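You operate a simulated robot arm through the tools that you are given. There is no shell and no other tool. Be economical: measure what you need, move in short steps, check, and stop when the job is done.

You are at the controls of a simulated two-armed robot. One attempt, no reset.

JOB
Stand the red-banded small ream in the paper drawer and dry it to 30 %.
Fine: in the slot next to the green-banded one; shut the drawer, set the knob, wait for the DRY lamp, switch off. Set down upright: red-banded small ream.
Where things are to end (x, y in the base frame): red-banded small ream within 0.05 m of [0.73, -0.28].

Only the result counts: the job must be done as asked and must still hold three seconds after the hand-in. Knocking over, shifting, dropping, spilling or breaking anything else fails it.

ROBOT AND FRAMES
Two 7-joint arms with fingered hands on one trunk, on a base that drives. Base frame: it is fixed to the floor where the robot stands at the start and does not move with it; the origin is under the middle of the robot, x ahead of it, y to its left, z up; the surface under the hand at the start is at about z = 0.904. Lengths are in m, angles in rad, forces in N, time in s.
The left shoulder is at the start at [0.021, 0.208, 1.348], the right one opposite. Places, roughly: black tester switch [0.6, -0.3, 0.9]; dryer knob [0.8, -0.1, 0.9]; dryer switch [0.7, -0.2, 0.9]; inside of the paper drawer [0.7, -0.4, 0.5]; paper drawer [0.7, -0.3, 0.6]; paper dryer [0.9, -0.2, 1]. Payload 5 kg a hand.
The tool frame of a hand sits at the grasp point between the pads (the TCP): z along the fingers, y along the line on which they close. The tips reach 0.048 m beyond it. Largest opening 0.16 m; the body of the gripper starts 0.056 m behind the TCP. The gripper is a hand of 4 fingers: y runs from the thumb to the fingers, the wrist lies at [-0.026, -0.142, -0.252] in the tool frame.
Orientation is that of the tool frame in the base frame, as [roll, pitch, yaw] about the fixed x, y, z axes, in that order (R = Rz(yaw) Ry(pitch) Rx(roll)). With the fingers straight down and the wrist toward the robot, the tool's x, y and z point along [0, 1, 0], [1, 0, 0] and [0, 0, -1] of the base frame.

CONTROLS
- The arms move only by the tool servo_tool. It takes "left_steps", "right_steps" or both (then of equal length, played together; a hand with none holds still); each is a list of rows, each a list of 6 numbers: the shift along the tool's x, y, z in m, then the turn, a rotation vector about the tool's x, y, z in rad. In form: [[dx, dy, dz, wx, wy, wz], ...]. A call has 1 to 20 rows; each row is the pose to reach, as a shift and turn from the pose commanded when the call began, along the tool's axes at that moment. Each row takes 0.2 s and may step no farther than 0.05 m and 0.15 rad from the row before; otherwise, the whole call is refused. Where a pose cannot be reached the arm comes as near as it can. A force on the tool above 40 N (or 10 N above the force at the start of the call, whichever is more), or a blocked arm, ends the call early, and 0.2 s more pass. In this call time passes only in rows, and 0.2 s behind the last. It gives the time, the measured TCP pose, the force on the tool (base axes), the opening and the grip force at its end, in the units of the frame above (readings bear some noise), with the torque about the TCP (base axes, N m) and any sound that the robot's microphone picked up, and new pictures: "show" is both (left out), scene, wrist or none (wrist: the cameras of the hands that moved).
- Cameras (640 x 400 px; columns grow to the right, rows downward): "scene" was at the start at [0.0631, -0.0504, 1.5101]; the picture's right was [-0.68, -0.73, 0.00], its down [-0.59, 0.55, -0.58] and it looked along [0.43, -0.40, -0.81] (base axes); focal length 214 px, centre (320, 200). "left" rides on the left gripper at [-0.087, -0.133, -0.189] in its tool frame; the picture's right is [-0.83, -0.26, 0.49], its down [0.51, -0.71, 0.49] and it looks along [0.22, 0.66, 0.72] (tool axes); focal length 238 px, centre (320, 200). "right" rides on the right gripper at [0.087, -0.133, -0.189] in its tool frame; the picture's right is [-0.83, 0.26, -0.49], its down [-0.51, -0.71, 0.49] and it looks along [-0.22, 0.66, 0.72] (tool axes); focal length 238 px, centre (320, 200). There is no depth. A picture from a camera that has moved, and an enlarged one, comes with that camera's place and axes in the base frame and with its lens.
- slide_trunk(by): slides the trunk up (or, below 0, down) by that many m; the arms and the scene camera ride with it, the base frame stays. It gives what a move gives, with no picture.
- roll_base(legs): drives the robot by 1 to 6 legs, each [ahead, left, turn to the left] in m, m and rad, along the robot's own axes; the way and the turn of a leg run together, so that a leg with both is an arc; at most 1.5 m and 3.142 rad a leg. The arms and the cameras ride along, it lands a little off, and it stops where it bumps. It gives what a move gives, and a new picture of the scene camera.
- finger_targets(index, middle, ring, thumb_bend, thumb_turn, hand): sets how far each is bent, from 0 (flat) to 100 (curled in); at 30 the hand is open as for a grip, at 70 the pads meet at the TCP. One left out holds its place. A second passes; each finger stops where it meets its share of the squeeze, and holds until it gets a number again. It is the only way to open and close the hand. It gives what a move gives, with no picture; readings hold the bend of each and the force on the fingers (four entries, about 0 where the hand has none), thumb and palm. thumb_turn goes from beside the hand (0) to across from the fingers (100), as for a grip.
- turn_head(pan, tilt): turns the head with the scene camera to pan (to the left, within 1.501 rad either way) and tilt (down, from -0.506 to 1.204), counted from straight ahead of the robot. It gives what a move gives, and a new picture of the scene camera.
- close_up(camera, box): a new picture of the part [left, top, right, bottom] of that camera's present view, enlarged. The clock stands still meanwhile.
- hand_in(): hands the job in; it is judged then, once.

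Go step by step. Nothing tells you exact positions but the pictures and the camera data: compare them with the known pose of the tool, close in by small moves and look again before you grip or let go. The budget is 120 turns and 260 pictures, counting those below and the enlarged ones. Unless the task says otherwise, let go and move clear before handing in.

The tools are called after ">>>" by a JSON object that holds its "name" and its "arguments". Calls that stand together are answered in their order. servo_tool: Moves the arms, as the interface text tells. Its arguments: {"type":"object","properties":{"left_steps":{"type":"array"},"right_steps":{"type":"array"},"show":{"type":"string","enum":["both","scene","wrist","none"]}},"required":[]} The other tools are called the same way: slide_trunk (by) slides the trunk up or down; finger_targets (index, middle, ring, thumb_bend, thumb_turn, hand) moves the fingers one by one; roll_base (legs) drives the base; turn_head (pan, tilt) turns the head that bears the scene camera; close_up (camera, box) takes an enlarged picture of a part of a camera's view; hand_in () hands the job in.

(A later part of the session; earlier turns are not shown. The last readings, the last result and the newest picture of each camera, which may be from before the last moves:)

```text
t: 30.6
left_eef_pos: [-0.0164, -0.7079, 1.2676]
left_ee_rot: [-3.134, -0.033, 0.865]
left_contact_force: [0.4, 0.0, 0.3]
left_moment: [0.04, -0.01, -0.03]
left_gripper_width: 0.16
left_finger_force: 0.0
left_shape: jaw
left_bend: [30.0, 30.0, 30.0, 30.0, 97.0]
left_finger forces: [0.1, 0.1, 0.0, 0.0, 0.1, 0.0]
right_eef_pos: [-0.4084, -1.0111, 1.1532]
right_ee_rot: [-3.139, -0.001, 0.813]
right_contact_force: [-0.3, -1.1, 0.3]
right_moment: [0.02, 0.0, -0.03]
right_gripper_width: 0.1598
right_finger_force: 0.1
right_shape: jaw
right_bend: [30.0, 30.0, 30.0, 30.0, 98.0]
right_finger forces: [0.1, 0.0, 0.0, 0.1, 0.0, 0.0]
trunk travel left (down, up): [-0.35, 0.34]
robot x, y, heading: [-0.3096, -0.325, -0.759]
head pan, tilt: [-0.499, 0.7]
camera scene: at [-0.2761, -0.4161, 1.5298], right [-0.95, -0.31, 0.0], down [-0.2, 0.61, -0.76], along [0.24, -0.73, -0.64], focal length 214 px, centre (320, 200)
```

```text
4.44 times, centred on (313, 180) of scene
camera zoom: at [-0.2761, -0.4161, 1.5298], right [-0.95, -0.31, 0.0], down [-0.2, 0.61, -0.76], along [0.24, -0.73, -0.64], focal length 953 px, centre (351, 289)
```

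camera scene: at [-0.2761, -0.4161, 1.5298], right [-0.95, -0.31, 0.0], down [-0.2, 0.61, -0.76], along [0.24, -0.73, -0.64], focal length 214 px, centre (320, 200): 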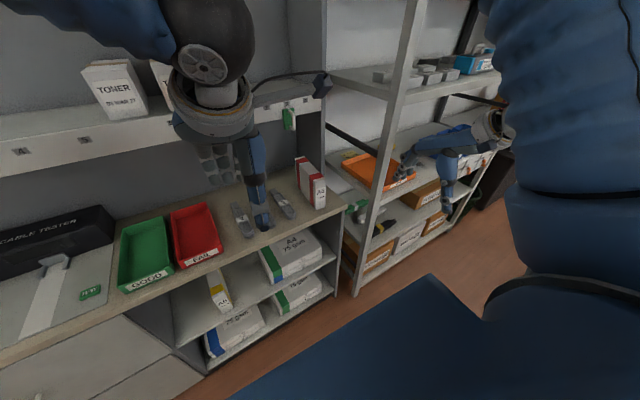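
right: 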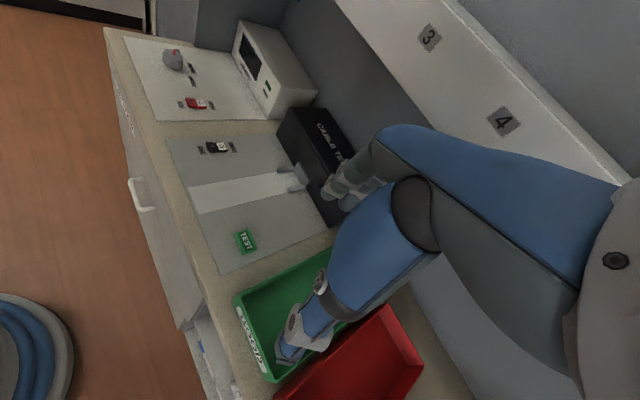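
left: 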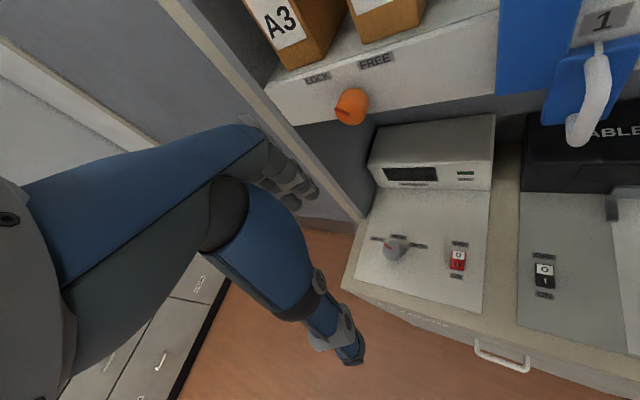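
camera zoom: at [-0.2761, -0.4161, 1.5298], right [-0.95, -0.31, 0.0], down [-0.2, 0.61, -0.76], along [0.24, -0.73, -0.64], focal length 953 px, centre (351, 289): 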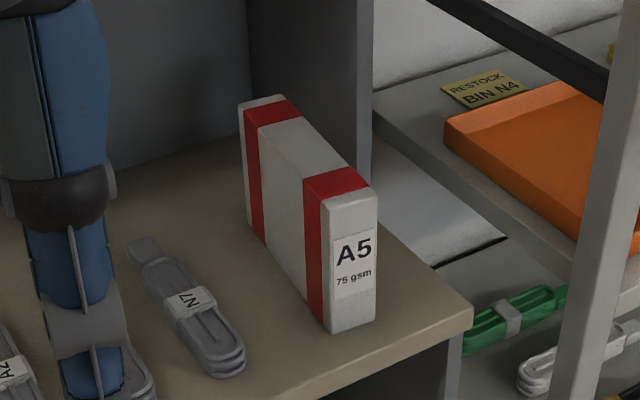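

The ream stands on the bench, about 0.05 thick, 0.15 high and 0.20 deep, with its front near (-0.06, -1.075). I want to know the drawer's slot layout before gripping it, so I'll drive back to the drawer first.

>>> {"name": "roll_base", "arguments": {"legs": [[-0.2, 0, 0], [0, 0.87, 0], [0, 0, 0.087]]}}

>>> {"name": "turn_head", "arguments": {"pan": -0.3, "tilt": 0.9}}

```text
t: 32.2
left_eef_pos: [-0.1271, -0.6019, 1.2685]
left_ee_rot: [-3.135, -0.032, 0.863]
left_contact_force: [1.5, -1.3, -0.9]
left_moment: [0.12, 0.22, -0.03]
left_gripper_width: 0.1601
left_finger_force: 0.0
left_shape: jaw
left_bend: [30.0, 30.0, 30.0, 30.0, 97.0]
left_finger forces: [0.0, 0.0, 0.1, 0.0, 0.0, 0.1]
right_eef_pos: [-0.5186, -0.9041, 1.1532]
right_ee_rot: [-3.14, 0.004, 0.815]
right_contact_force: [0.9, -0.3, -0.3]
right_moment: [0.13, 0.12, 0.02]
right_gripper_width: 0.1599
right_finger_force: 0.0
right_shape: jaw
right_bend: [30.0, 30.0, 30.0, 30.0, 98.0]
right_finger forces: [0.0, 0.0, 0.0, 0.0, 0.0, 0.0]
trunk travel left (down, up): [-0.35, 0.34]
robot x, y, heading: [-0.4217, -0.2195, -0.756]
head pan, tilt: [-0.499, 0.7]
stopped in leg 1: the robot was blocked; the commanded pose is now the measured one
camera scene: at [-0.3857, -0.3095, 1.5297], right [-0.95, -0.31, 0.0], down [-0.2, 0.61, -0.76], along [0.24, -0.73, -0.65], focal length 214 px, centre (320, 200)
```

scene: 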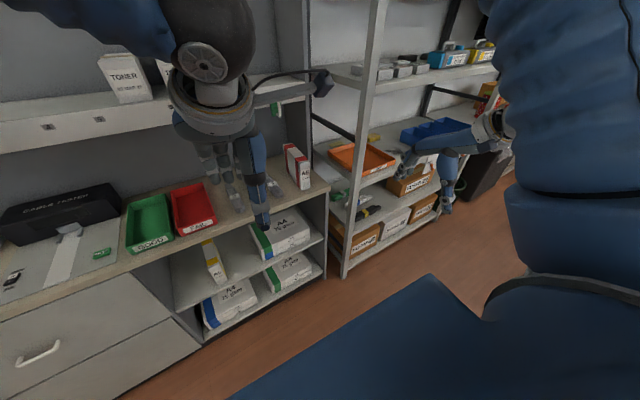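

```text
t: 32.9
left_eef_pos: [-0.1298, -0.5996, 1.271]
left_ee_rot: [-3.14, -0.032, 0.865]
left_contact_force: [-0.5, 0.5, 0.9]
left_moment: [-0.03, -0.09, -0.01]
left_gripper_width: 0.16
left_finger_force: 0.0
left_shape: jaw
left_bend: [30.0, 30.0, 30.0, 30.0, 97.0]
left_finger forces: [0.1, 0.1, 0.0, 0.0, 0.0, 0.1]
right_eef_pos: [-0.52, -0.9028, 1.1546]
right_ee_rot: [3.141, 0.001, 0.813]
right_contact_force: [-0.1, -0.5, 0.2]
right_moment: [-0.07, -0.05, -0.01]
right_gripper_width: 0.1599
right_finger_force: 0.0
right_shape: jaw
right_bend: [30.0, 30.0, 30.0, 30.0, 98.0]
right_finger forces: [0.0, 0.0, 0.0, 0.1, 0.1, 0.1]
trunk travel left (down, up): [-0.35, 0.34]
robot x, y, heading: [-0.4185, -0.2167, -0.755]
head pan, tilt: [-0.3, 0.901]
camera scene: at [-0.3774, -0.2924, 1.5138], right [-0.87, -0.49, 0.0], down [-0.39, 0.68, -0.62], along [0.31, -0.54, -0.78], focal length 214 px, centre (320, 200)
```

scene: 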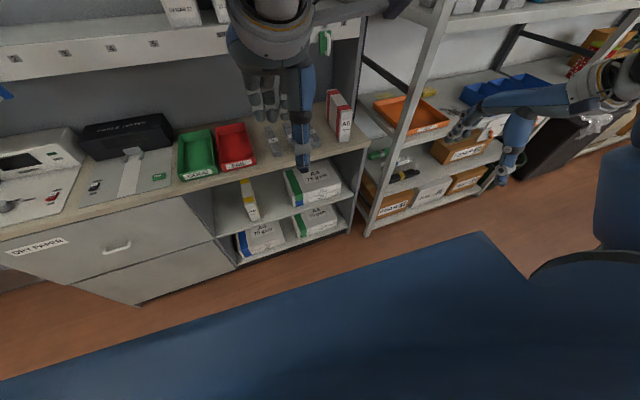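

Something behind blocks further backing. I'll edge forward, then strafe left to the drawer.

>>> {"name": "roll_base", "arguments": {"legs": [[0.04, 0, 0], [0, 0.8, 0], [0, 0, 0.085]]}}

```text
t: 38.2
left_eef_pos: [0.4789, -0.0182, 1.2703]
left_ee_rot: [-3.138, -0.031, 0.952]
left_contact_force: [0.5, -0.1, -0.8]
left_moment: [-0.04, 0.05, -0.04]
left_gripper_width: 0.16
left_finger_force: 0.0
left_shape: jaw
left_bend: [30.0, 30.0, 30.0, 30.0, 97.0]
left_finger forces: [0.0, 0.0, 0.0, 0.0, 0.0, 0.0]
right_eef_pos: [0.1169, -0.3544, 1.1539]
right_ee_rot: [3.141, 0.003, 0.903]
right_contact_force: [-0.1, 1.2, 0.1]
right_moment: [-0.02, 0.04, -0.01]
right_gripper_width: 0.1599
right_finger_force: 0.0
right_shape: jaw
right_bend: [30.0, 30.0, 30.0, 30.0, 98.0]
right_finger forces: [0.0, 0.1, 0.0, 0.1, 0.0, 0.0]
trunk travel left (down, up): [-0.35, 0.34]
robot x, y, heading: [0.1552, 0.337, -0.667]
head pan, tilt: [-0.3, 0.901]
camera scene: at [0.2047, 0.2672, 1.5137], right [-0.82, -0.57, 0.0], down [-0.45, 0.64, -0.62], along [0.35, -0.51, -0.78], focal length 214 px, centre (320, 200)
```

scene: 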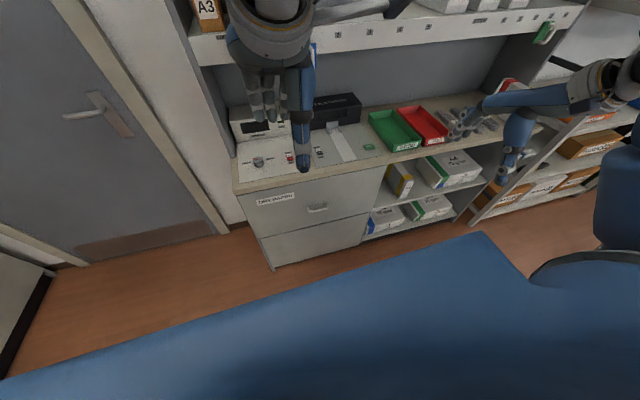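

The handle is near (0.543, -0.21, 0.72). To pull the drawer out far enough I'll stand to its left, turned right, so the right hand has room.

>>> {"name": "roll_base", "arguments": {"legs": [[0.03, 0.39, 0], [0, 0, -0.58]]}}

>>> {"name": "turn_head", "arguments": {"pan": 0.0, "tilt": 0.9}}

```text
t: 42.2
left_eef_pos: [0.4991, 0.1524, 1.2702]
left_ee_rot: [-3.138, -0.033, 0.381]
left_contact_force: [-0.2, 0.4, -0.5]
left_moment: [-0.02, -0.03, -0.02]
left_gripper_width: 0.1601
left_finger_force: 0.1
left_shape: jaw
left_bend: [30.0, 30.0, 30.0, 30.0, 97.0]
left_finger forces: [0.0, 0.1, 0.1, 0.0, 0.0, 0.0]
right_eef_pos: [0.0121, 0.0655, 1.1543]
right_ee_rot: [-3.142, 0.0, 0.329]
right_contact_force: [-0.2, 0.1, 0.5]
right_moment: [-0.03, 0.0, 0.0]
right_gripper_width: 0.1602
right_finger_force: 0.0
right_shape: jaw
right_bend: [30.0, 30.0, 30.0, 30.0, 98.0]
right_finger forces: [0.0, 0.1, 0.1, 0.0, 0.0, 0.0]
trunk travel left (down, up): [-0.35, 0.34]
robot x, y, heading: [0.4181, 0.6256, -1.24]
head pan, tilt: [-0.3, 0.901]
camera scene: at [0.4224, 0.54, 1.5137], right [-1.0, -0.03, 0.0], down [-0.02, 0.78, -0.62], along [0.02, -0.62, -0.78], focal length 214 px, centre (320, 200)
```

scene: 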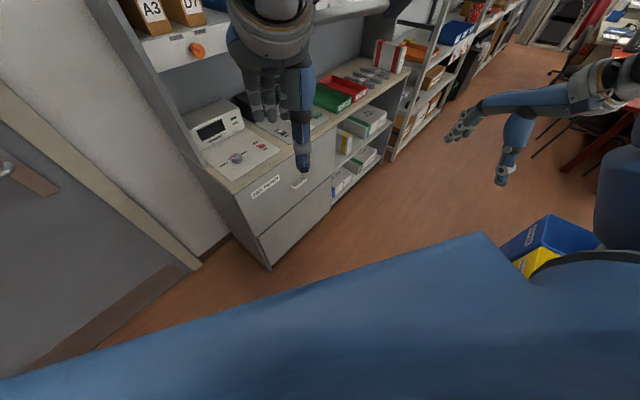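

```text
t: 43.0
left_eef_pos: [0.4979, 0.151, 1.2699]
left_ee_rot: [-3.137, -0.031, 0.38]
left_contact_force: [0.8, -0.4, 0.7]
left_moment: [0.01, 0.0, -0.01]
left_gripper_width: 0.16
left_finger_force: 0.1
left_shape: jaw
left_bend: [30.0, 30.0, 30.0, 30.0, 97.0]
left_finger forces: [0.0, 0.0, 0.0, 0.0, 0.0, 0.1]
right_eef_pos: [0.0121, 0.0653, 1.155]
right_ee_rot: [3.14, 0.002, 0.329]
right_contact_force: [-0.2, 0.1, -0.1]
right_moment: [-0.01, 0.01, 0.04]
right_gripper_width: 0.1599
right_finger_force: 0.1
right_shape: jaw
right_bend: [30.0, 30.0, 30.0, 30.0, 98.0]
right_finger forces: [0.1, 0.1, 0.1, 0.1, 0.1, 0.0]
trunk travel left (down, up): [-0.35, 0.34]
robot x, y, heading: [0.4182, 0.625, -1.241]
head pan, tilt: [0.0, 0.901]
camera scene: at [0.4452, 0.5439, 1.5137], right [-0.95, -0.32, 0.0], down [-0.25, 0.74, -0.62], along [0.2, -0.59, -0.78], focal length 214 px, centre (320, 200)
```

scene: 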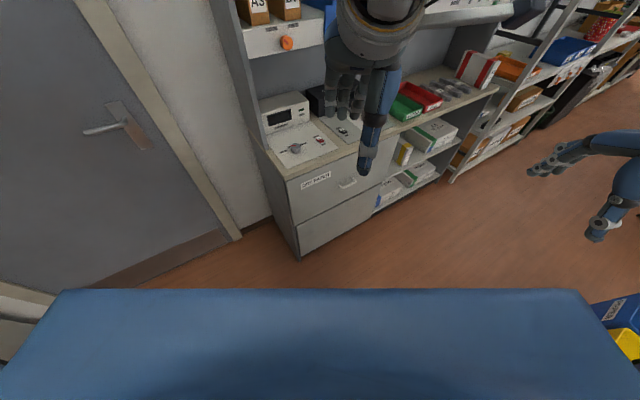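

I'm placed well. I'll lower the trunk, then bring the right hand to a pregrasp in front of the handle, fingers forward and slightly down.

>>> {"name": "slide_trunk", "arguments": {"by": -0.25}}

>>> {"name": "servo_tool", "arguments": {"right_steps": [[0.031, 0.029, 0.011, -0.0925, 0.0271, -0.047], [0.0615, 0.058, 0.0227, -0.185, 0.0542, -0.094], [0.0922, 0.087, 0.034, -0.2776, 0.0813, -0.141], [0.123, 0.116, 0.0455, -0.37, 0.1084, -0.188], [0.1536, 0.145, 0.0568, -0.4627, 0.1355, -0.235], [0.1844, 0.174, 0.0682, -0.5553, 0.1625, -0.282], [0.215, 0.203, 0.0795, -0.6478, 0.1896, -0.329], [0.2458, 0.232, 0.0909, -0.7404, 0.2167, -0.376], [0.2765, 0.261, 0.1023, -0.8329, 0.2438, -0.423], [0.3073, 0.29, 0.1136, -0.9255, 0.2709, -0.47], [0.338, 0.319, 0.125, -1.018, 0.298, -0.517]]}}

```text
t: 45.6
left_eef_pos: [0.4988, 0.1519, 1.0212]
left_ee_rot: [-3.136, -0.032, 0.379]
left_contact_force: [0.6, 0.0, -0.1]
left_moment: [-0.01, 0.0, 0.0]
left_gripper_width: 0.1598
left_finger_force: 0.1
left_shape: jaw
left_bend: [30.0, 30.0, 30.0, 30.0, 97.0]
left_finger forces: [0.1, 0.0, 0.1, 0.0, 0.1, 0.0]
right_eef_pos: [0.0113, 0.0657, 0.9044]
right_ee_rot: [-3.14, 0.001, 0.328]
right_contact_force: [-0.2, 0.7, -0.1]
right_moment: [0.0, 0.0, 0.01]
right_gripper_width: 0.1599
right_finger_force: 0.1
right_shape: jaw
right_bend: [30.0, 30.0, 30.0, 30.0, 98.0]
right_finger forces: [0.0, 0.0, 0.0, 0.0, 0.0, 0.0]
trunk travel left (down, up): [-0.1, 0.59]
robot x, y, heading: [0.4225, 0.6265, -1.237]
head pan, tilt: [0.0, 0.901]
```

```text
t: 48.0
left_eef_pos: [0.499, 0.1515, 1.0205]
left_ee_rot: [-3.138, -0.032, 0.377]
left_contact_force: [-0.2, -0.5, 0.3]
left_moment: [0.06, 0.04, 0.04]
left_gripper_width: 0.1602
left_finger_force: 0.1
left_shape: jaw
left_bend: [30.0, 30.0, 30.0, 30.0, 97.0]
left_finger forces: [0.1, 0.1, 0.1, 0.0, 0.0, 0.0]
right_eef_pos: [0.4353, -0.1274, 0.7782]
right_ee_rot: [2.094, 0.002, 0.897]
right_contact_force: [0.0, -1.5, 0.2]
right_moment: [0.01, 0.0, 0.07]
right_gripper_width: 0.1598
right_finger_force: 0.1
right_shape: jaw
right_bend: [30.0, 30.0, 30.0, 30.0, 98.0]
right_finger forces: [0.0, 0.0, 0.1, 0.1, 0.0, 0.0]
trunk travel left (down, up): [-0.1, 0.59]
robot x, y, heading: [0.4177, 0.625, -1.236]
head pan, tilt: [0.0, 0.901]
camera scene: at [0.4455, 0.5432, 1.2636], right [-0.95, -0.32, 0.0], down [-0.25, 0.74, -0.62], along [0.2, -0.59, -0.78], focal length 214 px, centre (320, 200)
camera right: at [0.3105, 0.0838, 0.7574], right [-0.75, -0.47, 0.47], down [-0.26, -0.44, -0.86], along [0.61, -0.77, 0.21], focal length 238 px, centre (320, 200)
```

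scene: 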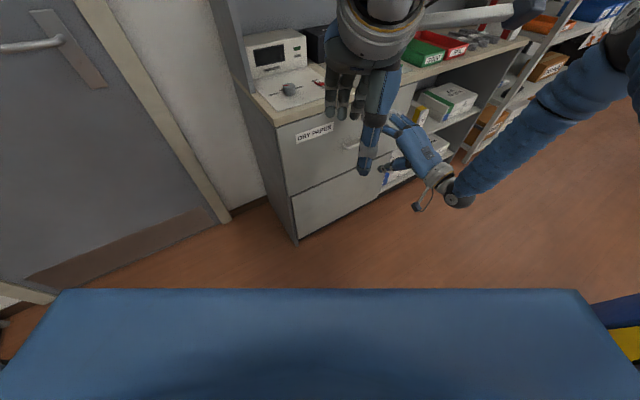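
right: 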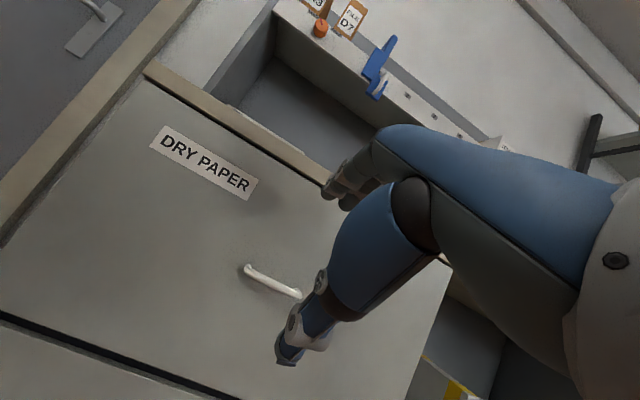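

The handle is clear in the wrist view, near (0.546, -0.205, 0.70). I'll narrow the fingers and close in a bit.

>>> {"name": "finger_targets", "arguments": {"hand": "right", "index": 55, "middle": 55, "ring": 55, "thumb_bend": 55}}

>>> {"name": "servo_tool", "arguments": {"right_steps": [[0.003, 0, 0.025, 0, 0, 0], [0.006, 0, 0.05, 0, 0, 0], [0.008, 0, 0.07, 0, 0, 0]]}}

>>> {"name": "close_up", "arguments": {"camera": "scene", "box": [300, 90, 460, 190]}}

```text
t: 49.0
left_eef_pos: [0.4989, 0.1522, 1.0211]
left_ee_rot: [-3.139, -0.033, 0.38]
left_contact_force: [0.1, 0.5, 0.2]
left_moment: [0.02, 0.0, -0.02]
left_gripper_width: 0.1598
left_finger_force: 0.1
left_shape: jaw
left_bend: [30.0, 30.0, 30.0, 30.0, 97.0]
left_finger forces: [0.0, 0.0, 0.0, 0.1, 0.0, 0.0]
right_eef_pos: [0.4368, -0.1278, 0.7792]
right_ee_rot: [2.093, 0.001, 0.898]
right_contact_force: [-0.6, 0.8, -0.7]
right_moment: [0.0, -0.02, -0.01]
right_gripper_width: 0.0719
right_finger_force: 0.0
right_shape: fingers
right_bend: [55.0, 55.0, 55.0, 55.0, 98.0]
right_finger forces: [0.0, 0.0, 0.0, 0.0, 0.0, 0.1]
trunk travel left (down, up): [-0.1, 0.59]
robot x, y, heading: [0.4196, 0.6265, -1.238]
head pan, tilt: [0.0, 0.901]
```

```text
t: 49.8
left_eef_pos: [0.4993, 0.1509, 1.0204]
left_ee_rot: [-3.136, -0.031, 0.38]
left_contact_force: [0.0, 1.2, 0.2]
left_moment: [0.03, 0.04, 0.0]
left_gripper_width: 0.1602
left_finger_force: 0.1
left_shape: jaw
left_bend: [30.0, 30.0, 30.0, 30.0, 97.0]
left_finger forces: [0.0, 0.0, 0.0, 0.0, 0.0, 0.0]
right_eef_pos: [0.4887, -0.1585, 0.7441]
right_ee_rot: [2.095, 0.002, 0.897]
right_contact_force: [0.0, 0.3, -0.3]
right_moment: [-0.02, 0.0, -0.01]
right_gripper_width: 0.0718
right_finger_force: 0.0
right_shape: fingers
right_bend: [55.0, 55.0, 55.0, 55.0, 98.0]
right_finger forces: [0.1, 0.0, 0.0, 0.1, 0.0, 0.0]
trunk travel left (down, up): [-0.1, 0.59]
robot x, y, heading: [0.4163, 0.629, -1.242]
head pan, tilt: [0.0, 0.901]
camera scene: at [0.4454, 0.5437, 1.2636], right [-0.95, -0.33, 0.0], down [-0.26, 0.74, -0.62], along [0.2, -0.59, -0.78], focal length 214 px, centre (320, 200)
camera right: at [0.3636, 0.0526, 0.7235], right [-0.75, -0.47, 0.47], down [-0.26, -0.44, -0.86], along [0.61, -0.76, 0.21], focal length 238 px, centre (320, 200)
```

scene: 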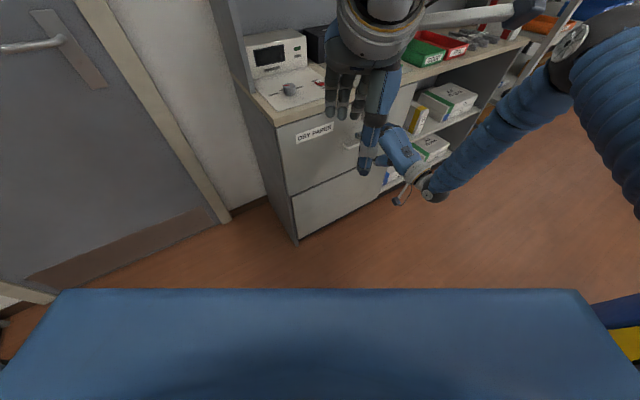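
right: 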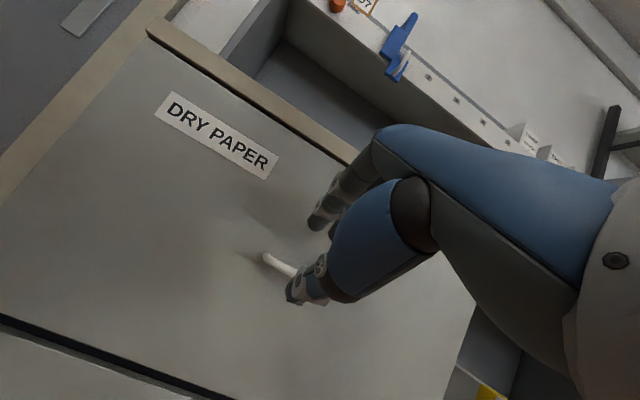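

```text
4.00 times, centred on (380, 140) of scene
camera zoom: at [0.4454, 0.5437, 1.2636], right [-0.95, -0.33, 0.0], down [-0.26, 0.74, -0.62], along [0.2, -0.59, -0.78], focal length 858 px, centre (80, 440)
```

zoom: 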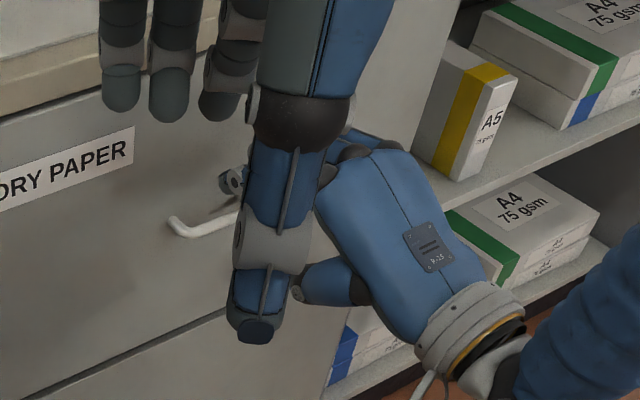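

The bar runs between the fingers. I'll move the left hand out of the view and advance the right.

>>> {"name": "servo_tool", "arguments": {"left_steps": [[0.04, 0, -0.025, 0, 0, 0], [0.08, 0, -0.05, 0, 0, 0], [0.12, 0, -0.075, 0, 0, 0], [0.16, 0, -0.1, 0, 0, 0]], "right_steps": [[0, 0, 0.014, 0, 0, 0], [0, 0, 0.028, 0, 0, 0], [0, 0, 0.042, 0, 0, 0], [0, 0, 0.053, 0, 0, 0]], "show": "wrist"}}

>>> {"name": "close_up", "arguments": {"camera": "scene", "box": [300, 90, 460, 190]}}

```text
t: 50.8
left_eef_pos: [0.6431, 0.2108, 1.1244]
left_ee_rot: [-3.139, -0.031, 0.376]
left_contact_force: [0.3, 0.0, -0.2]
left_moment: [-0.04, 0.09, -0.02]
left_gripper_width: 0.1599
left_finger_force: 0.0
left_shape: jaw
left_bend: [30.0, 30.0, 30.0, 30.0, 98.0]
left_finger forces: [0.0, 0.0, 0.0, 0.0, 0.1, 0.1]
right_eef_pos: [0.5207, -0.1859, 0.7175]
right_ee_rot: [2.093, 0.002, 0.898]
right_contact_force: [-12.2, 13.7, 6.3]
right_moment: [-0.38, -0.52, 0.3]
right_gripper_width: 0.0669
right_finger_force: 9.6
right_shape: fingers
right_bend: [57.0, 55.0, 55.0, 55.0, 98.0]
right_finger forces: [16.3, 2.4, 0.1, 0.0, 0.1, 0.1]
trunk travel left (down, up): [-0.1, 0.59]
robot x, y, heading: [0.4183, 0.6238, -1.244]
head pan, tilt: [0.0, 0.901]
camera right: at [0.3957, 0.0251, 0.6972], right [-0.75, -0.47, 0.47], down [-0.26, -0.44, -0.86], along [0.61, -0.76, 0.21], focal length 238 px, centre (320, 200)
camera left: at [0.5079, 0.3007, 1.3102], right [-0.86, -0.06, -0.51], down [0.22, 0.85, -0.47], along [0.46, -0.52, -0.72], focal length 238 px, centre (320, 200)
```

right: 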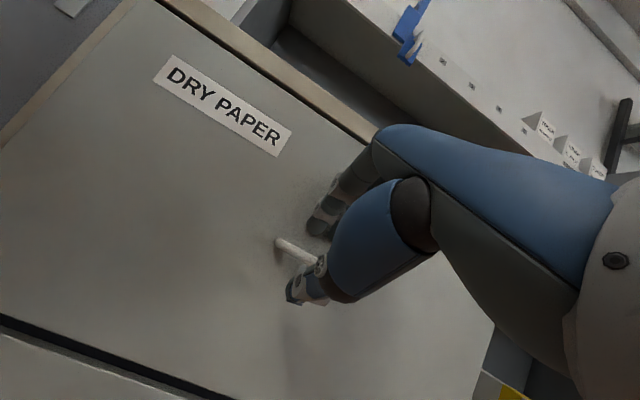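
left: 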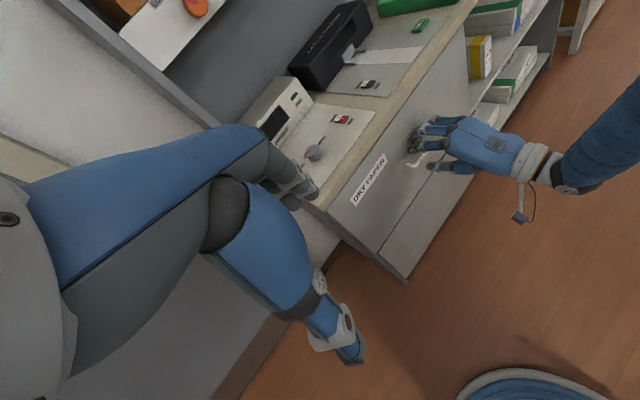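

```text
4.00 times, centred on (380, 140) of scene
camera zoom: at [0.4445, 0.5457, 1.2639], right [-0.95, -0.32, 0.0], down [-0.25, 0.74, -0.62], along [0.2, -0.59, -0.78], focal length 858 px, centre (80, 440)
```

zoom: 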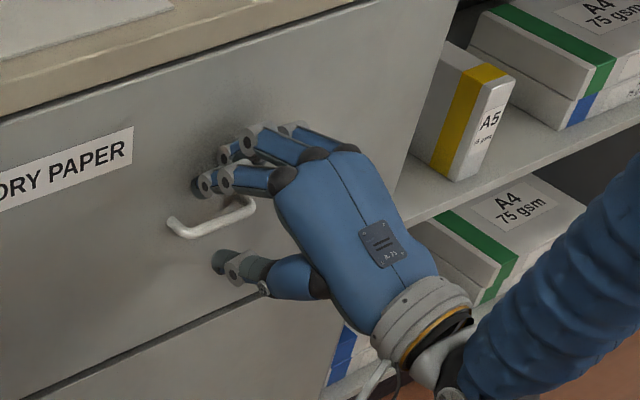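

The fingers are above the bar and touching the drawer face, with the thumb below. I'll close on the bar.

>>> {"name": "finger_targets", "arguments": {"hand": "right", "index": 85, "middle": 85, "ring": 85, "thumb_bend": 80}}

>>> {"name": "close_up", "arguments": {"camera": "scene", "box": [300, 90, 460, 190]}}

```text
t: 51.8
left_eef_pos: [0.6446, 0.2084, 1.1241]
left_ee_rot: [-3.138, -0.032, 0.38]
left_contact_force: [-0.6, 0.1, -0.1]
left_moment: [0.0, 0.03, 0.01]
left_gripper_width: 0.1602
left_finger_force: 0.2
left_shape: jaw
left_bend: [30.0, 30.0, 30.0, 30.0, 98.0]
left_finger forces: [0.0, 0.1, 0.1, 0.0, 0.0, 0.0]
right_eef_pos: [0.5231, -0.188, 0.7161]
right_ee_rot: [2.096, 0.001, 0.9]
right_contact_force: [-5.6, -1.1, -6.3]
right_moment: [-0.1, 0.45, 0.05]
right_gripper_width: 0.0072
right_finger_force: 17.5
right_shape: fingers
right_bend: [73.0, 72.0, 85.0, 69.0, 97.0]
right_finger forces: [8.3, 7.4, 0.0, 0.0, 19.2, 0.1]
trunk travel left (down, up): [-0.1, 0.59]
robot x, y, heading: [0.4206, 0.625, -1.237]
head pan, tilt: [0.0, 0.901]
```

```text
4.00 times, centred on (380, 140) of scene
camera zoom: at [0.4451, 0.5435, 1.2636], right [-0.95, -0.33, 0.0], down [-0.26, 0.74, -0.62], along [0.2, -0.59, -0.78], focal length 858 px, centre (80, 440)
```

zoom: 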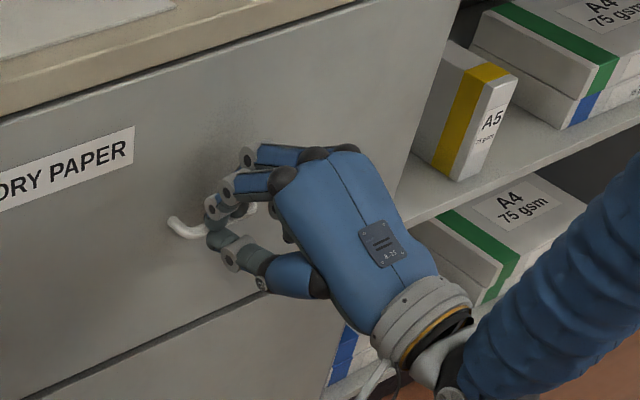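

The bar is gripped (17 N). I'll pull the drawer straight out.

>>> {"name": "servo_tool", "arguments": {"right_steps": [[0, -0.02, -0.0346, 0, 0, 0], [0, -0.04, -0.0693, 0, 0, 0], [0, -0.06, -0.1039, 0, 0, 0], [0, -0.08, -0.1386, 0, 0, 0], [0, -0.1, -0.1732, 0, 0, 0]], "show": "scene"}}

```text
t: 53.0
left_eef_pos: [0.6447, 0.2105, 1.1242]
left_ee_rot: [-3.138, -0.032, 0.379]
left_contact_force: [-1.5, 0.0, 0.5]
left_moment: [0.01, -0.09, 0.04]
left_gripper_width: 0.1599
left_finger_force: 0.0
left_shape: jaw
left_bend: [30.0, 30.0, 30.0, 30.0, 98.0]
left_finger forces: [0.0, 0.0, 0.0, 0.0, 0.0, 0.1]
right_eef_pos: [0.3675, -0.0621, 0.7174]
right_ee_rot: [2.093, 0.003, 0.896]
right_contact_force: [0.1, 0.0, 1.2]
right_moment: [0.04, 0.01, 0.0]
right_gripper_width: 0.0025
right_finger_force: 0.1
right_shape: fingers
right_bend: [73.0, 73.0, 85.0, 71.0, 97.0]
right_finger forces: [0.1, 0.1, 0.0, 0.0, 0.0, 0.0]
trunk travel left (down, up): [-0.1, 0.59]
robot x, y, heading: [0.4199, 0.6272, -1.241]
head pan, tilt: [0.0, 0.901]
camera scene: at [0.4446, 0.5441, 1.2637], right [-0.95, -0.33, 0.0], down [-0.26, 0.74, -0.62], along [0.2, -0.59, -0.78], focal length 214 px, centre (320, 200)
```

scene: 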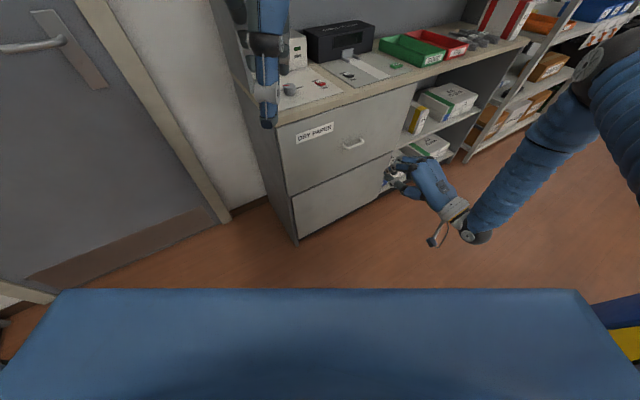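

The fingertips slipped off. I'll use a steeper hook instead, with the fingers going down behind the bar and the thumb in front.

>>> {"name": "finger_targets", "arguments": {"hand": "right", "index": 64, "middle": 64, "ring": 64, "thumb_bend": 45}}

>>> {"name": "servo_tool", "arguments": {"right_steps": [[0, 0.03, 0.015, 0.105, 0, 0], [0, 0.06, 0.04, 0.21, 0, 0], [0, 0.09, 0.07, 0.315, 0, 0], [0, 0.12, 0.1, 0.42, 0, 0], [-0.002, 0.1455, 0.125, 0.5236, 0, 0]], "show": "wrist"}}

>>> {"name": "close_up", "arguments": {"camera": "scene", "box": [300, 90, 460, 190]}}

```text
t: 54.0
left_eef_pos: [0.6447, 0.2099, 1.1246]
left_ee_rot: [-3.137, -0.031, 0.379]
left_contact_force: [-0.1, 0.1, 0.1]
left_moment: [-0.03, 0.01, 0.01]
left_gripper_width: 0.16
left_finger_force: 0.2
left_shape: jaw
left_bend: [30.0, 30.0, 30.0, 30.0, 98.0]
left_finger forces: [0.1, 0.0, 0.0, 0.0, 0.0, 0.0]
right_eef_pos: [0.3663, -0.0604, 0.7172]
right_ee_rot: [2.095, 0.001, 0.898]
right_contact_force: [0.3, 0.2, 0.0]
right_moment: [0.01, 0.0, -0.01]
right_gripper_width: 0.0726
right_finger_force: 0.0
right_shape: fingers
right_bend: [64.0, 64.0, 64.0, 45.0, 97.0]
right_finger forces: [0.1, 0.0, 0.0, 0.1, 0.1, 0.0]
trunk travel left (down, up): [-0.1, 0.59]
robot x, y, heading: [0.4185, 0.6272, -1.239]
head pan, tilt: [0.0, 0.901]
```

```text
t: 55.2
left_eef_pos: [0.6449, 0.2101, 1.1233]
left_ee_rot: [-3.139, -0.03, 0.38]
left_contact_force: [1.1, 0.7, -0.1]
left_moment: [-0.03, 0.06, -0.04]
left_gripper_width: 0.16
left_finger_force: 0.1
left_shape: jaw
left_bend: [30.0, 30.0, 30.0, 30.0, 98.0]
left_finger forces: [0.0, 0.0, 0.0, 0.0, 0.0, 0.1]
right_eef_pos: [0.5068, -0.1754, 0.782]
right_ee_rot: [2.621, 0.001, 0.899]
right_contact_force: [-1.1, 0.9, -1.2]
right_moment: [-0.12, -0.1, -0.04]
right_gripper_width: 0.0729
right_finger_force: 0.0
right_shape: fingers
right_bend: [64.0, 64.0, 64.0, 45.0, 97.0]
right_finger forces: [0.1, 0.1, 0.0, 0.1, 0.0, 0.0]
trunk travel left (down, up): [-0.1, 0.59]
robot x, y, heading: [0.4201, 0.6236, -1.243]
head pan, tilt: [0.0, 0.901]
camera right: at [0.3976, 0.0233, 0.8792], right [-0.53, -0.64, 0.55], down [-0.61, -0.17, -0.78], along [0.59, -0.75, -0.3], focal length 238 px, centre (320, 200)
```

right: 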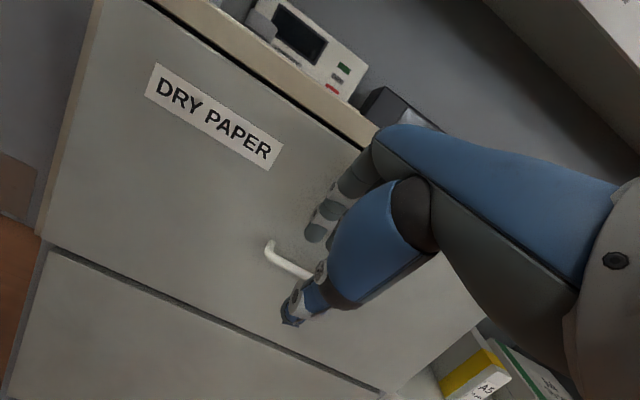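

```text
4.00 times, centred on (380, 140) of scene
camera zoom: at [0.446, 0.5445, 1.2637], right [-0.95, -0.33, 0.0], down [-0.26, 0.74, -0.62], along [0.2, -0.59, -0.78], focal length 858 px, centre (80, 440)
```

zoom: 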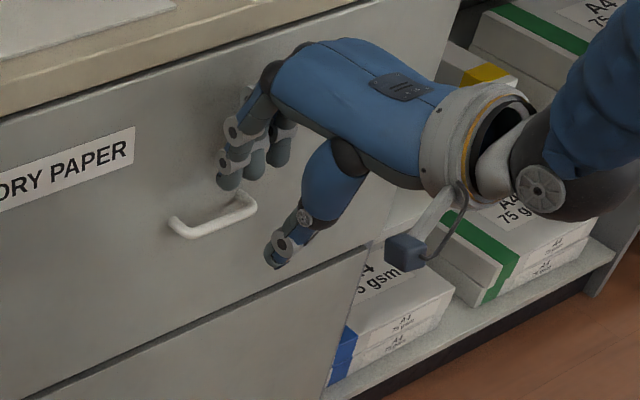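

The hand is just above the bar. I'll shift a little left and forward, then descend behind it.

>>> {"name": "servo_tool", "arguments": {"right_steps": [[0.015, 0.008, 0.0, 0, 0, 0], [0.015, 0.008, 0.02, 0, 0, 0], [0.015, 0.008, 0.04, 0, 0, 0], [0.015, 0.008, 0.055, 0, 0, 0]], "show": "none"}}

>>> {"name": "close_up", "arguments": {"camera": "scene", "box": [320, 100, 420, 170]}}

>>> {"name": "close_up", "arguments": {"camera": "right", "box": [200, 150, 440, 350]}}

```text
t: 56.3
left_eef_pos: [0.6415, 0.2113, 1.1249]
left_ee_rot: [-3.14, -0.03, 0.376]
left_contact_force: [0.5, 0.0, -0.4]
left_moment: [-0.06, -0.01, -0.01]
left_gripper_width: 0.16
left_finger_force: 0.1
left_shape: jaw
left_bend: [30.0, 30.0, 30.0, 30.0, 98.0]
left_finger forces: [0.0, 0.1, 0.0, 0.0, 0.1, 0.0]
right_eef_pos: [0.5342, -0.185, 0.7364]
right_ee_rot: [2.624, 0.0, 0.892]
right_contact_force: [-14.7, 15.9, 3.1]
right_moment: [-0.88, -0.73, -0.21]
right_gripper_width: 0.0731
right_finger_force: 10.6
right_shape: fingers
right_bend: [64.0, 69.0, 64.0, 45.0, 97.0]
right_finger forces: [0.0, 20.8, 0.0, 0.1, 0.0, 0.1]
trunk travel left (down, up): [-0.1, 0.59]
robot x, y, heading: [0.42, 0.6246, -1.247]
head pan, tilt: [0.0, 0.901]
stopped in row 4 (right hand): the force on the tool passed its limit at 44 N (the readings are from after the stop); the commanded pose is now the measured one
```

```text
5.71 times, centred on (370, 135) of scene
camera zoom: at [0.4433, 0.5462, 1.2638], right [-0.95, -0.32, 0.0], down [-0.25, 0.74, -0.62], along [0.2, -0.59, -0.78], focal length 1226 px, centre (34, 571)
```

zoom: 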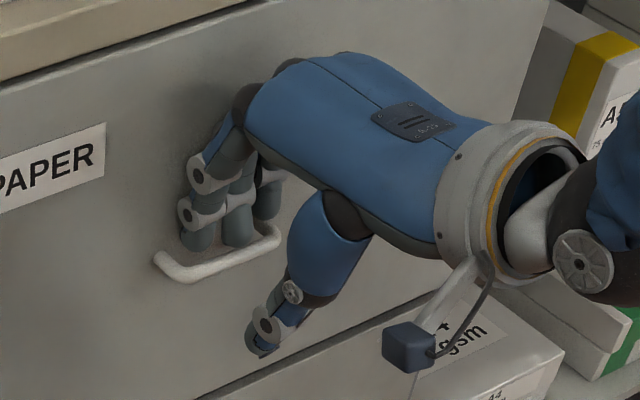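

```text
2.00 times, centred on (320, 250) of right
camera zoom: at [0.4269, 0.0145, 0.8344], right [-0.54, -0.64, 0.55], down [-0.61, -0.16, -0.78], along [0.59, -0.75, -0.3], focal length 477 px, centre (320, 100)
```

zoom: 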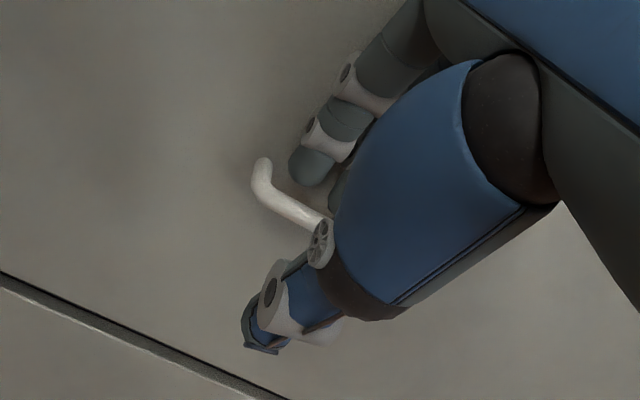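

The fingers are entering the gap behind the bar. I'll ease back slightly, go a bit lower, then close.

>>> {"name": "servo_tool", "arguments": {"right_steps": [[0, -0.006, 0.0, 0, 0, 0], [0, -0.008, 0.01, 0, 0, 0], [0, -0.01, 0.02, 0, 0, 0]], "show": "none"}}

>>> {"name": "finger_targets", "arguments": {"hand": "right", "index": 90, "middle": 90, "ring": 90, "thumb_bend": 80}}

>>> {"name": "close_up", "arguments": {"camera": "scene", "box": [320, 100, 420, 170]}}

```text
t: 57.0
left_eef_pos: [0.6398, 0.2109, 1.1249]
left_ee_rot: [-3.14, -0.03, 0.376]
left_contact_force: [-0.1, -0.6, 0.2]
left_moment: [-0.01, 0.02, -0.02]
left_gripper_width: 0.1599
left_finger_force: 0.0
left_shape: jaw
left_bend: [30.0, 30.0, 30.0, 30.0, 98.0]
left_finger forces: [0.0, 0.1, 0.1, 0.0, 0.0, 0.1]
right_eef_pos: [0.5332, -0.1836, 0.7274]
right_ee_rot: [2.614, 0.003, 0.893]
right_contact_force: [-13.2, 17.7, 13.5]
right_moment: [-1.18, -1.09, -0.13]
right_gripper_width: 0.073
right_finger_force: 18.3
right_shape: fingers
right_bend: [64.0, 66.0, 64.0, 45.0, 97.0]
right_finger forces: [0.0, 35.5, 0.0, 0.0, 0.1, 0.0]
trunk travel left (down, up): [-0.1, 0.59]
robot x, y, heading: [0.4173, 0.627, -1.245]
head pan, tilt: [0.0, 0.901]
stopped in row 3 (right hand): the force on the tool passed its limit at 50 N (the readings are from after the stop); the commanded pose is now the measured one
```

```text
t: 58.0
left_eef_pos: [0.6408, 0.2104, 1.1242]
left_ee_rot: [-3.139, -0.028, 0.375]
left_contact_force: [-0.1, -0.5, 0.7]
left_moment: [-0.02, -0.02, 0.03]
left_gripper_width: 0.1599
left_finger_force: 0.1
left_shape: jaw
left_bend: [30.0, 30.0, 30.0, 30.0, 98.0]
left_finger forces: [0.0, 0.0, 0.0, 0.1, 0.0, 0.0]
right_eef_pos: [0.5353, -0.1859, 0.7301]
right_ee_rot: [2.609, 0.005, 0.893]
right_contact_force: [-0.6, -4.3, 29.8]
right_moment: [-1.43, -0.77, -0.01]
right_gripper_width: 0.0054
right_finger_force: 18.8
right_shape: fingers
right_bend: [78.0, 70.0, 90.0, 76.0, 97.0]
right_finger forces: [0.1, 38.1, 0.0, 0.1, 0.0, 0.1]
trunk travel left (down, up): [-0.1, 0.59]
robot x, y, heading: [0.4153, 0.6247, -1.24]
head pan, tilt: [0.0, 0.901]
```

```text
5.71 times, centred on (370, 135) of scene
camera zoom: at [0.4437, 0.5467, 1.264], right [-0.95, -0.32, 0.0], down [-0.25, 0.74, -0.62], along [0.2, -0.59, -0.78], focal length 1226 px, centre (34, 571)
```

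zoom: 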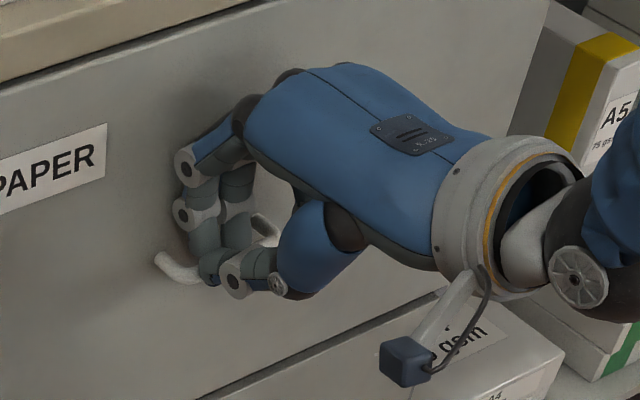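

The fingertips landed on top of the bar rather than behind it. I'll open, lift, and retry about 1 cm further forward.

>>> {"name": "finger_targets", "arguments": {"hand": "right", "index": 62, "middle": 62, "ring": 62, "thumb_bend": 45}}

>>> {"name": "servo_tool", "arguments": {"right_steps": [[0, 0, -0.02, 0, 0, 0], [0, 0, -0.03, 0, 0, 0], [0.012, 0.006, -0.03, 0, 0, 0]], "show": "none"}}

>>> {"name": "close_up", "arguments": {"camera": "scene", "box": [330, 100, 400, 150]}}

>>> {"name": "close_up", "arguments": {"camera": "left", "box": [370, 90, 530, 190]}}

```text
t: 58.5
left_eef_pos: [0.6399, 0.2118, 1.1255]
left_ee_rot: [3.14, -0.029, 0.373]
left_contact_force: [0.1, -0.3, 0.2]
left_moment: [-0.02, -0.02, -0.02]
left_gripper_width: 0.1599
left_finger_force: 0.1
left_shape: jaw
left_bend: [30.0, 30.0, 30.0, 30.0, 98.0]
left_finger forces: [0.0, 0.0, 0.0, 0.0, 0.0, 0.0]
right_eef_pos: [0.5322, -0.1838, 0.7284]
right_ee_rot: [2.614, 0.0, 0.892]
right_contact_force: [-9.6, 16.1, 18.3]
right_moment: [-0.11, -0.54, 0.15]
right_gripper_width: 0.0644
right_finger_force: 14.6
right_shape: fingers
right_bend: [72.0, 65.0, 62.0, 45.0, 98.0]
right_finger forces: [18.5, 10.7, 0.1, 0.1, 0.0, 0.2]
trunk travel left (down, up): [-0.1, 0.59]
robot x, y, heading: [0.4138, 0.6279, -1.246]
head pan, tilt: [0.0, 0.901]
stopped (right hand): the force on the tool passed its limit at 42 N (the readings are from after the stop); the commanded pose is now the measured one
```

```text
t: 59.2
left_eef_pos: [0.6425, 0.209, 1.1246]
left_ee_rot: [-3.137, -0.029, 0.375]
left_contact_force: [-0.1, 0.5, 1.1]
left_moment: [-0.05, 0.03, -0.03]
left_gripper_width: 0.16
left_finger_force: 0.1
left_shape: jaw
left_bend: [30.0, 30.0, 30.0, 30.0, 98.0]
left_finger forces: [0.1, 0.1, 0.0, 0.0, 0.0, 0.1]
right_eef_pos: [0.5327, -0.1695, 0.7552]
right_ee_rot: [2.617, 0.001, 0.892]
right_contact_force: [0.4, -0.1, -0.1]
right_moment: [-0.01, 0.03, -0.04]
right_gripper_width: 0.0767
right_finger_force: 0.1
right_shape: fingers
right_bend: [62.0, 62.0, 62.0, 45.0, 98.0]
right_finger forces: [0.0, 0.0, 0.0, 0.1, 0.0, 0.0]
trunk travel left (down, up): [-0.1, 0.59]
robot x, y, heading: [0.4177, 0.6248, -1.241]
head pan, tilt: [0.0, 0.901]
```

```text
8.00 times, centred on (365, 125) of scene
camera zoom: at [0.4442, 0.5455, 1.2637], right [-0.95, -0.32, 0.0], down [-0.25, 0.74, -0.62], along [0.2, -0.59, -0.78], focal length 1716 px, centre (-40, 800)
```

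zoom: 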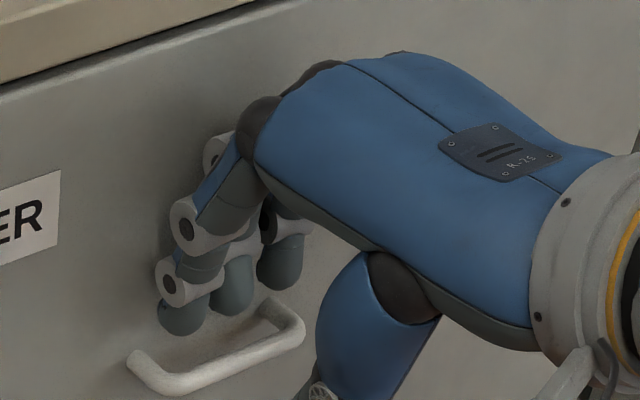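

```text
4.00 times, centred on (450, 140) of left
camera zoom: at [0.5064, 0.2998, 1.3099], right [-0.86, -0.06, -0.51], down [0.22, 0.85, -0.47], along [0.46, -0.52, -0.72], focal length 953 px, centre (-200, 440)
```

zoom: 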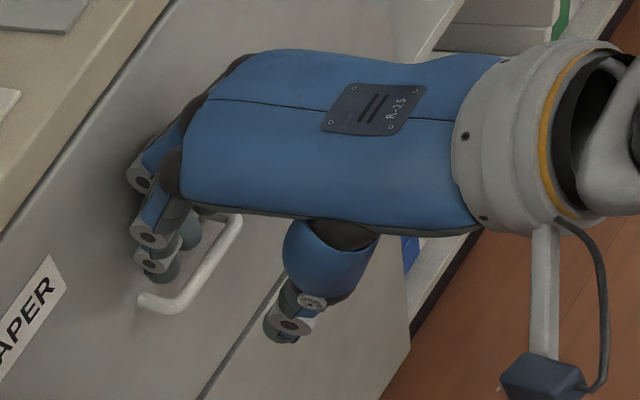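

The fingertips now hover right above the gap. I'll descend vertically.

>>> {"name": "servo_tool", "arguments": {"right_steps": [[0.003, -0.006, 0.0104, 0, 0, 0], [0.003, -0.0125, 0.0216, 0, 0, 0], [0.003, -0.0175, 0.0303, 0, 0, 0], [0.003, -0.0225, 0.039, 0, 0, 0]], "show": "none"}}

>>> {"name": "close_up", "arguments": {"camera": "scene", "box": [330, 100, 400, 150]}}

>>> {"name": "close_up", "arguments": {"camera": "left", "box": [370, 90, 530, 190]}}

```text
t: 60.2
left_eef_pos: [0.6401, 0.2101, 1.1247]
left_ee_rot: [-3.139, -0.03, 0.373]
left_contact_force: [0.1, -1.2, -0.9]
left_moment: [0.12, 0.04, -0.02]
left_gripper_width: 0.16
left_finger_force: 0.1
left_shape: jaw
left_bend: [30.0, 30.0, 30.0, 30.0, 98.0]
left_finger forces: [0.2, 0.1, 0.0, 0.0, 0.0, 0.0]
right_eef_pos: [0.5375, -0.1709, 0.725]
right_ee_rot: [2.597, 0.002, 0.89]
right_contact_force: [-3.6, 9.0, 19.2]
right_moment: [-0.29, -0.77, 0.25]
right_gripper_width: 0.0775
right_finger_force: 12.0
right_shape: fingers
right_bend: [62.0, 63.0, 62.0, 45.0, 98.0]
right_finger forces: [14.9, 8.8, 0.0, 0.0, 0.0, 0.0]
trunk travel left (down, up): [-0.1, 0.59]
robot x, y, heading: [0.4191, 0.6272, -1.249]
head pan, tilt: [0.0, 0.901]
stopped in row 4 (right hand): the force on the tool passed its limit at 44 N (the readings are from after the stop); the commanded pose is now the measured one
```

```text
8.00 times, centred on (365, 125) of scene
camera zoom: at [0.4431, 0.5461, 1.2638], right [-0.95, -0.32, 0.0], down [-0.25, 0.74, -0.62], along [0.2, -0.59, -0.78], focal length 1716 px, centre (-40, 800)
```

zoom: 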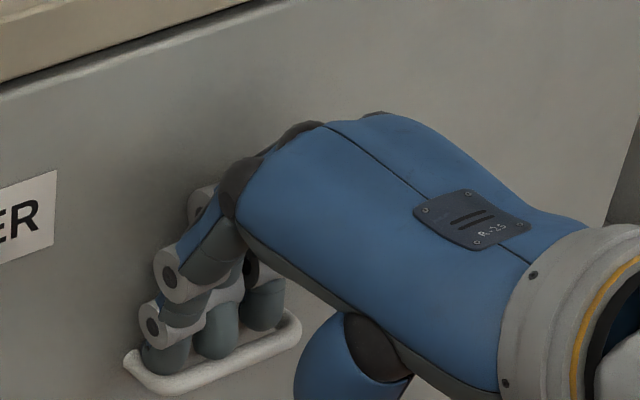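

```text
4.00 times, centred on (450, 140) of left
camera zoom: at [0.5049, 0.3001, 1.31], right [-0.86, -0.06, -0.51], down [0.23, 0.85, -0.47], along [0.46, -0.52, -0.72], focal length 953 px, centre (-200, 440)
```

zoom: 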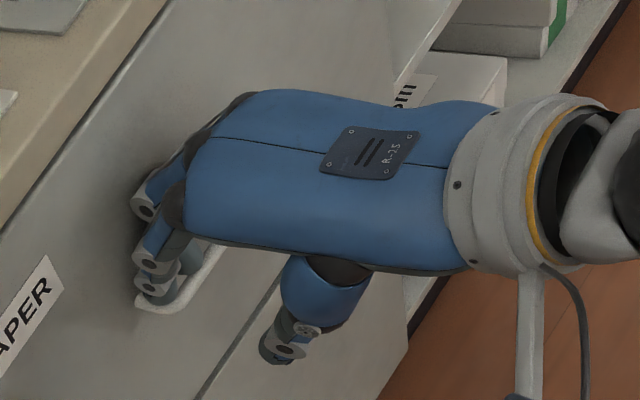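

The fingers are in the gap behind the bar now. I'll close the thumb against its front and pull a small amount.

>>> {"name": "finger_targets", "arguments": {"hand": "right", "index": 75, "middle": 75, "ring": 75, "thumb_bend": 85}}

>>> {"name": "close_up", "arguments": {"camera": "scene", "box": [330, 100, 400, 150]}}

```text
t: 61.2
left_eef_pos: [0.6401, 0.211, 1.1239]
left_ee_rot: [3.141, -0.028, 0.373]
left_contact_force: [0.2, -0.2, -0.4]
left_moment: [-0.03, 0.03, -0.03]
left_gripper_width: 0.1601
left_finger_force: 0.0
left_shape: jaw
left_bend: [30.0, 30.0, 30.0, 30.0, 98.0]
left_finger forces: [0.1, 0.0, 0.1, 0.0, 0.1, 0.0]
right_eef_pos: [0.5366, -0.1711, 0.7258]
right_ee_rot: [2.595, 0.005, 0.888]
right_contact_force: [-0.5, -3.3, 36.8]
right_moment: [-1.23, -1.25, 0.23]
right_gripper_width: 0.0067
right_finger_force: 26.2
right_shape: fingers
right_bend: [62.0, 65.0, 75.0, 80.0, 97.0]
right_finger forces: [31.9, 20.4, 0.1, 0.1, 0.0, 0.1]
trunk travel left (down, up): [-0.1, 0.59]
robot x, y, heading: [0.4183, 0.6318, -1.242]
head pan, tilt: [0.0, 0.901]
```

```text
8.00 times, centred on (365, 125) of scene
camera zoom: at [0.443, 0.5477, 1.264], right [-0.95, -0.32, 0.0], down [-0.25, 0.74, -0.62], along [0.2, -0.59, -0.78], focal length 1716 px, centre (-40, 800)
```

zoom: 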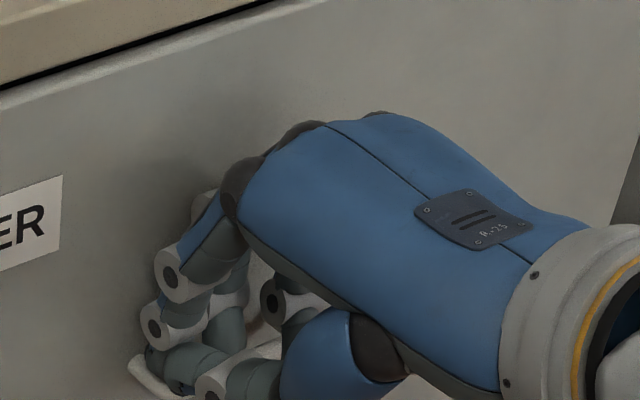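

>>> {"name": "servo_tool", "arguments": {"right_steps": [[0, -0.013, -0.0075, 0, 0, 0], [0, -0.026, -0.015, 0, 0, 0], [0, -0.043, -0.025, 0, 0, 0]], "show": "none"}}

>>> {"name": "close_up", "arguments": {"camera": "scene", "box": [300, 80, 428, 180]}}

```text
t: 62.0
left_eef_pos: [0.6379, 0.2125, 1.1268]
left_ee_rot: [-3.142, -0.03, 0.374]
left_contact_force: [-1.5, -0.3, -0.2]
left_moment: [-0.02, -0.05, 0.0]
left_gripper_width: 0.1598
left_finger_force: 0.0
left_shape: jaw
left_bend: [30.0, 30.0, 30.0, 30.0, 98.0]
left_finger forces: [0.0, 0.0, 0.1, 0.0, 0.1, 0.1]
right_eef_pos: [0.4991, -0.1385, 0.7247]
right_ee_rot: [2.593, 0.004, 0.892]
right_contact_force: [-2.6, 1.0, 42.4]
right_moment: [-1.5, -1.58, 0.22]
right_gripper_width: 0.007
right_finger_force: 30.5
right_shape: fingers
right_bend: [61.0, 65.0, 75.0, 80.0, 97.0]
right_finger forces: [32.9, 28.3, 0.0, 0.0, 0.1, 0.1]
trunk travel left (down, up): [-0.1, 0.59]
robot x, y, heading: [0.4179, 0.6273, -1.244]
head pan, tilt: [0.0, 0.901]
```

```text
4.00 times, centred on (364, 130) of scene
camera zoom: at [0.4421, 0.5489, 1.2641], right [-0.95, -0.32, 0.0], down [-0.25, 0.74, -0.62], along [0.2, -0.59, -0.78], focal length 858 px, centre (144, 480)
```

zoom: 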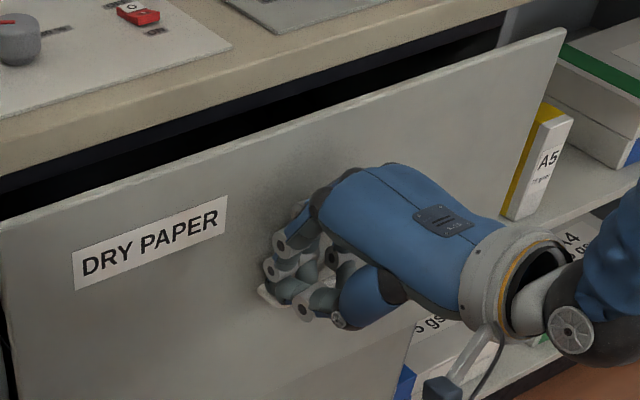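

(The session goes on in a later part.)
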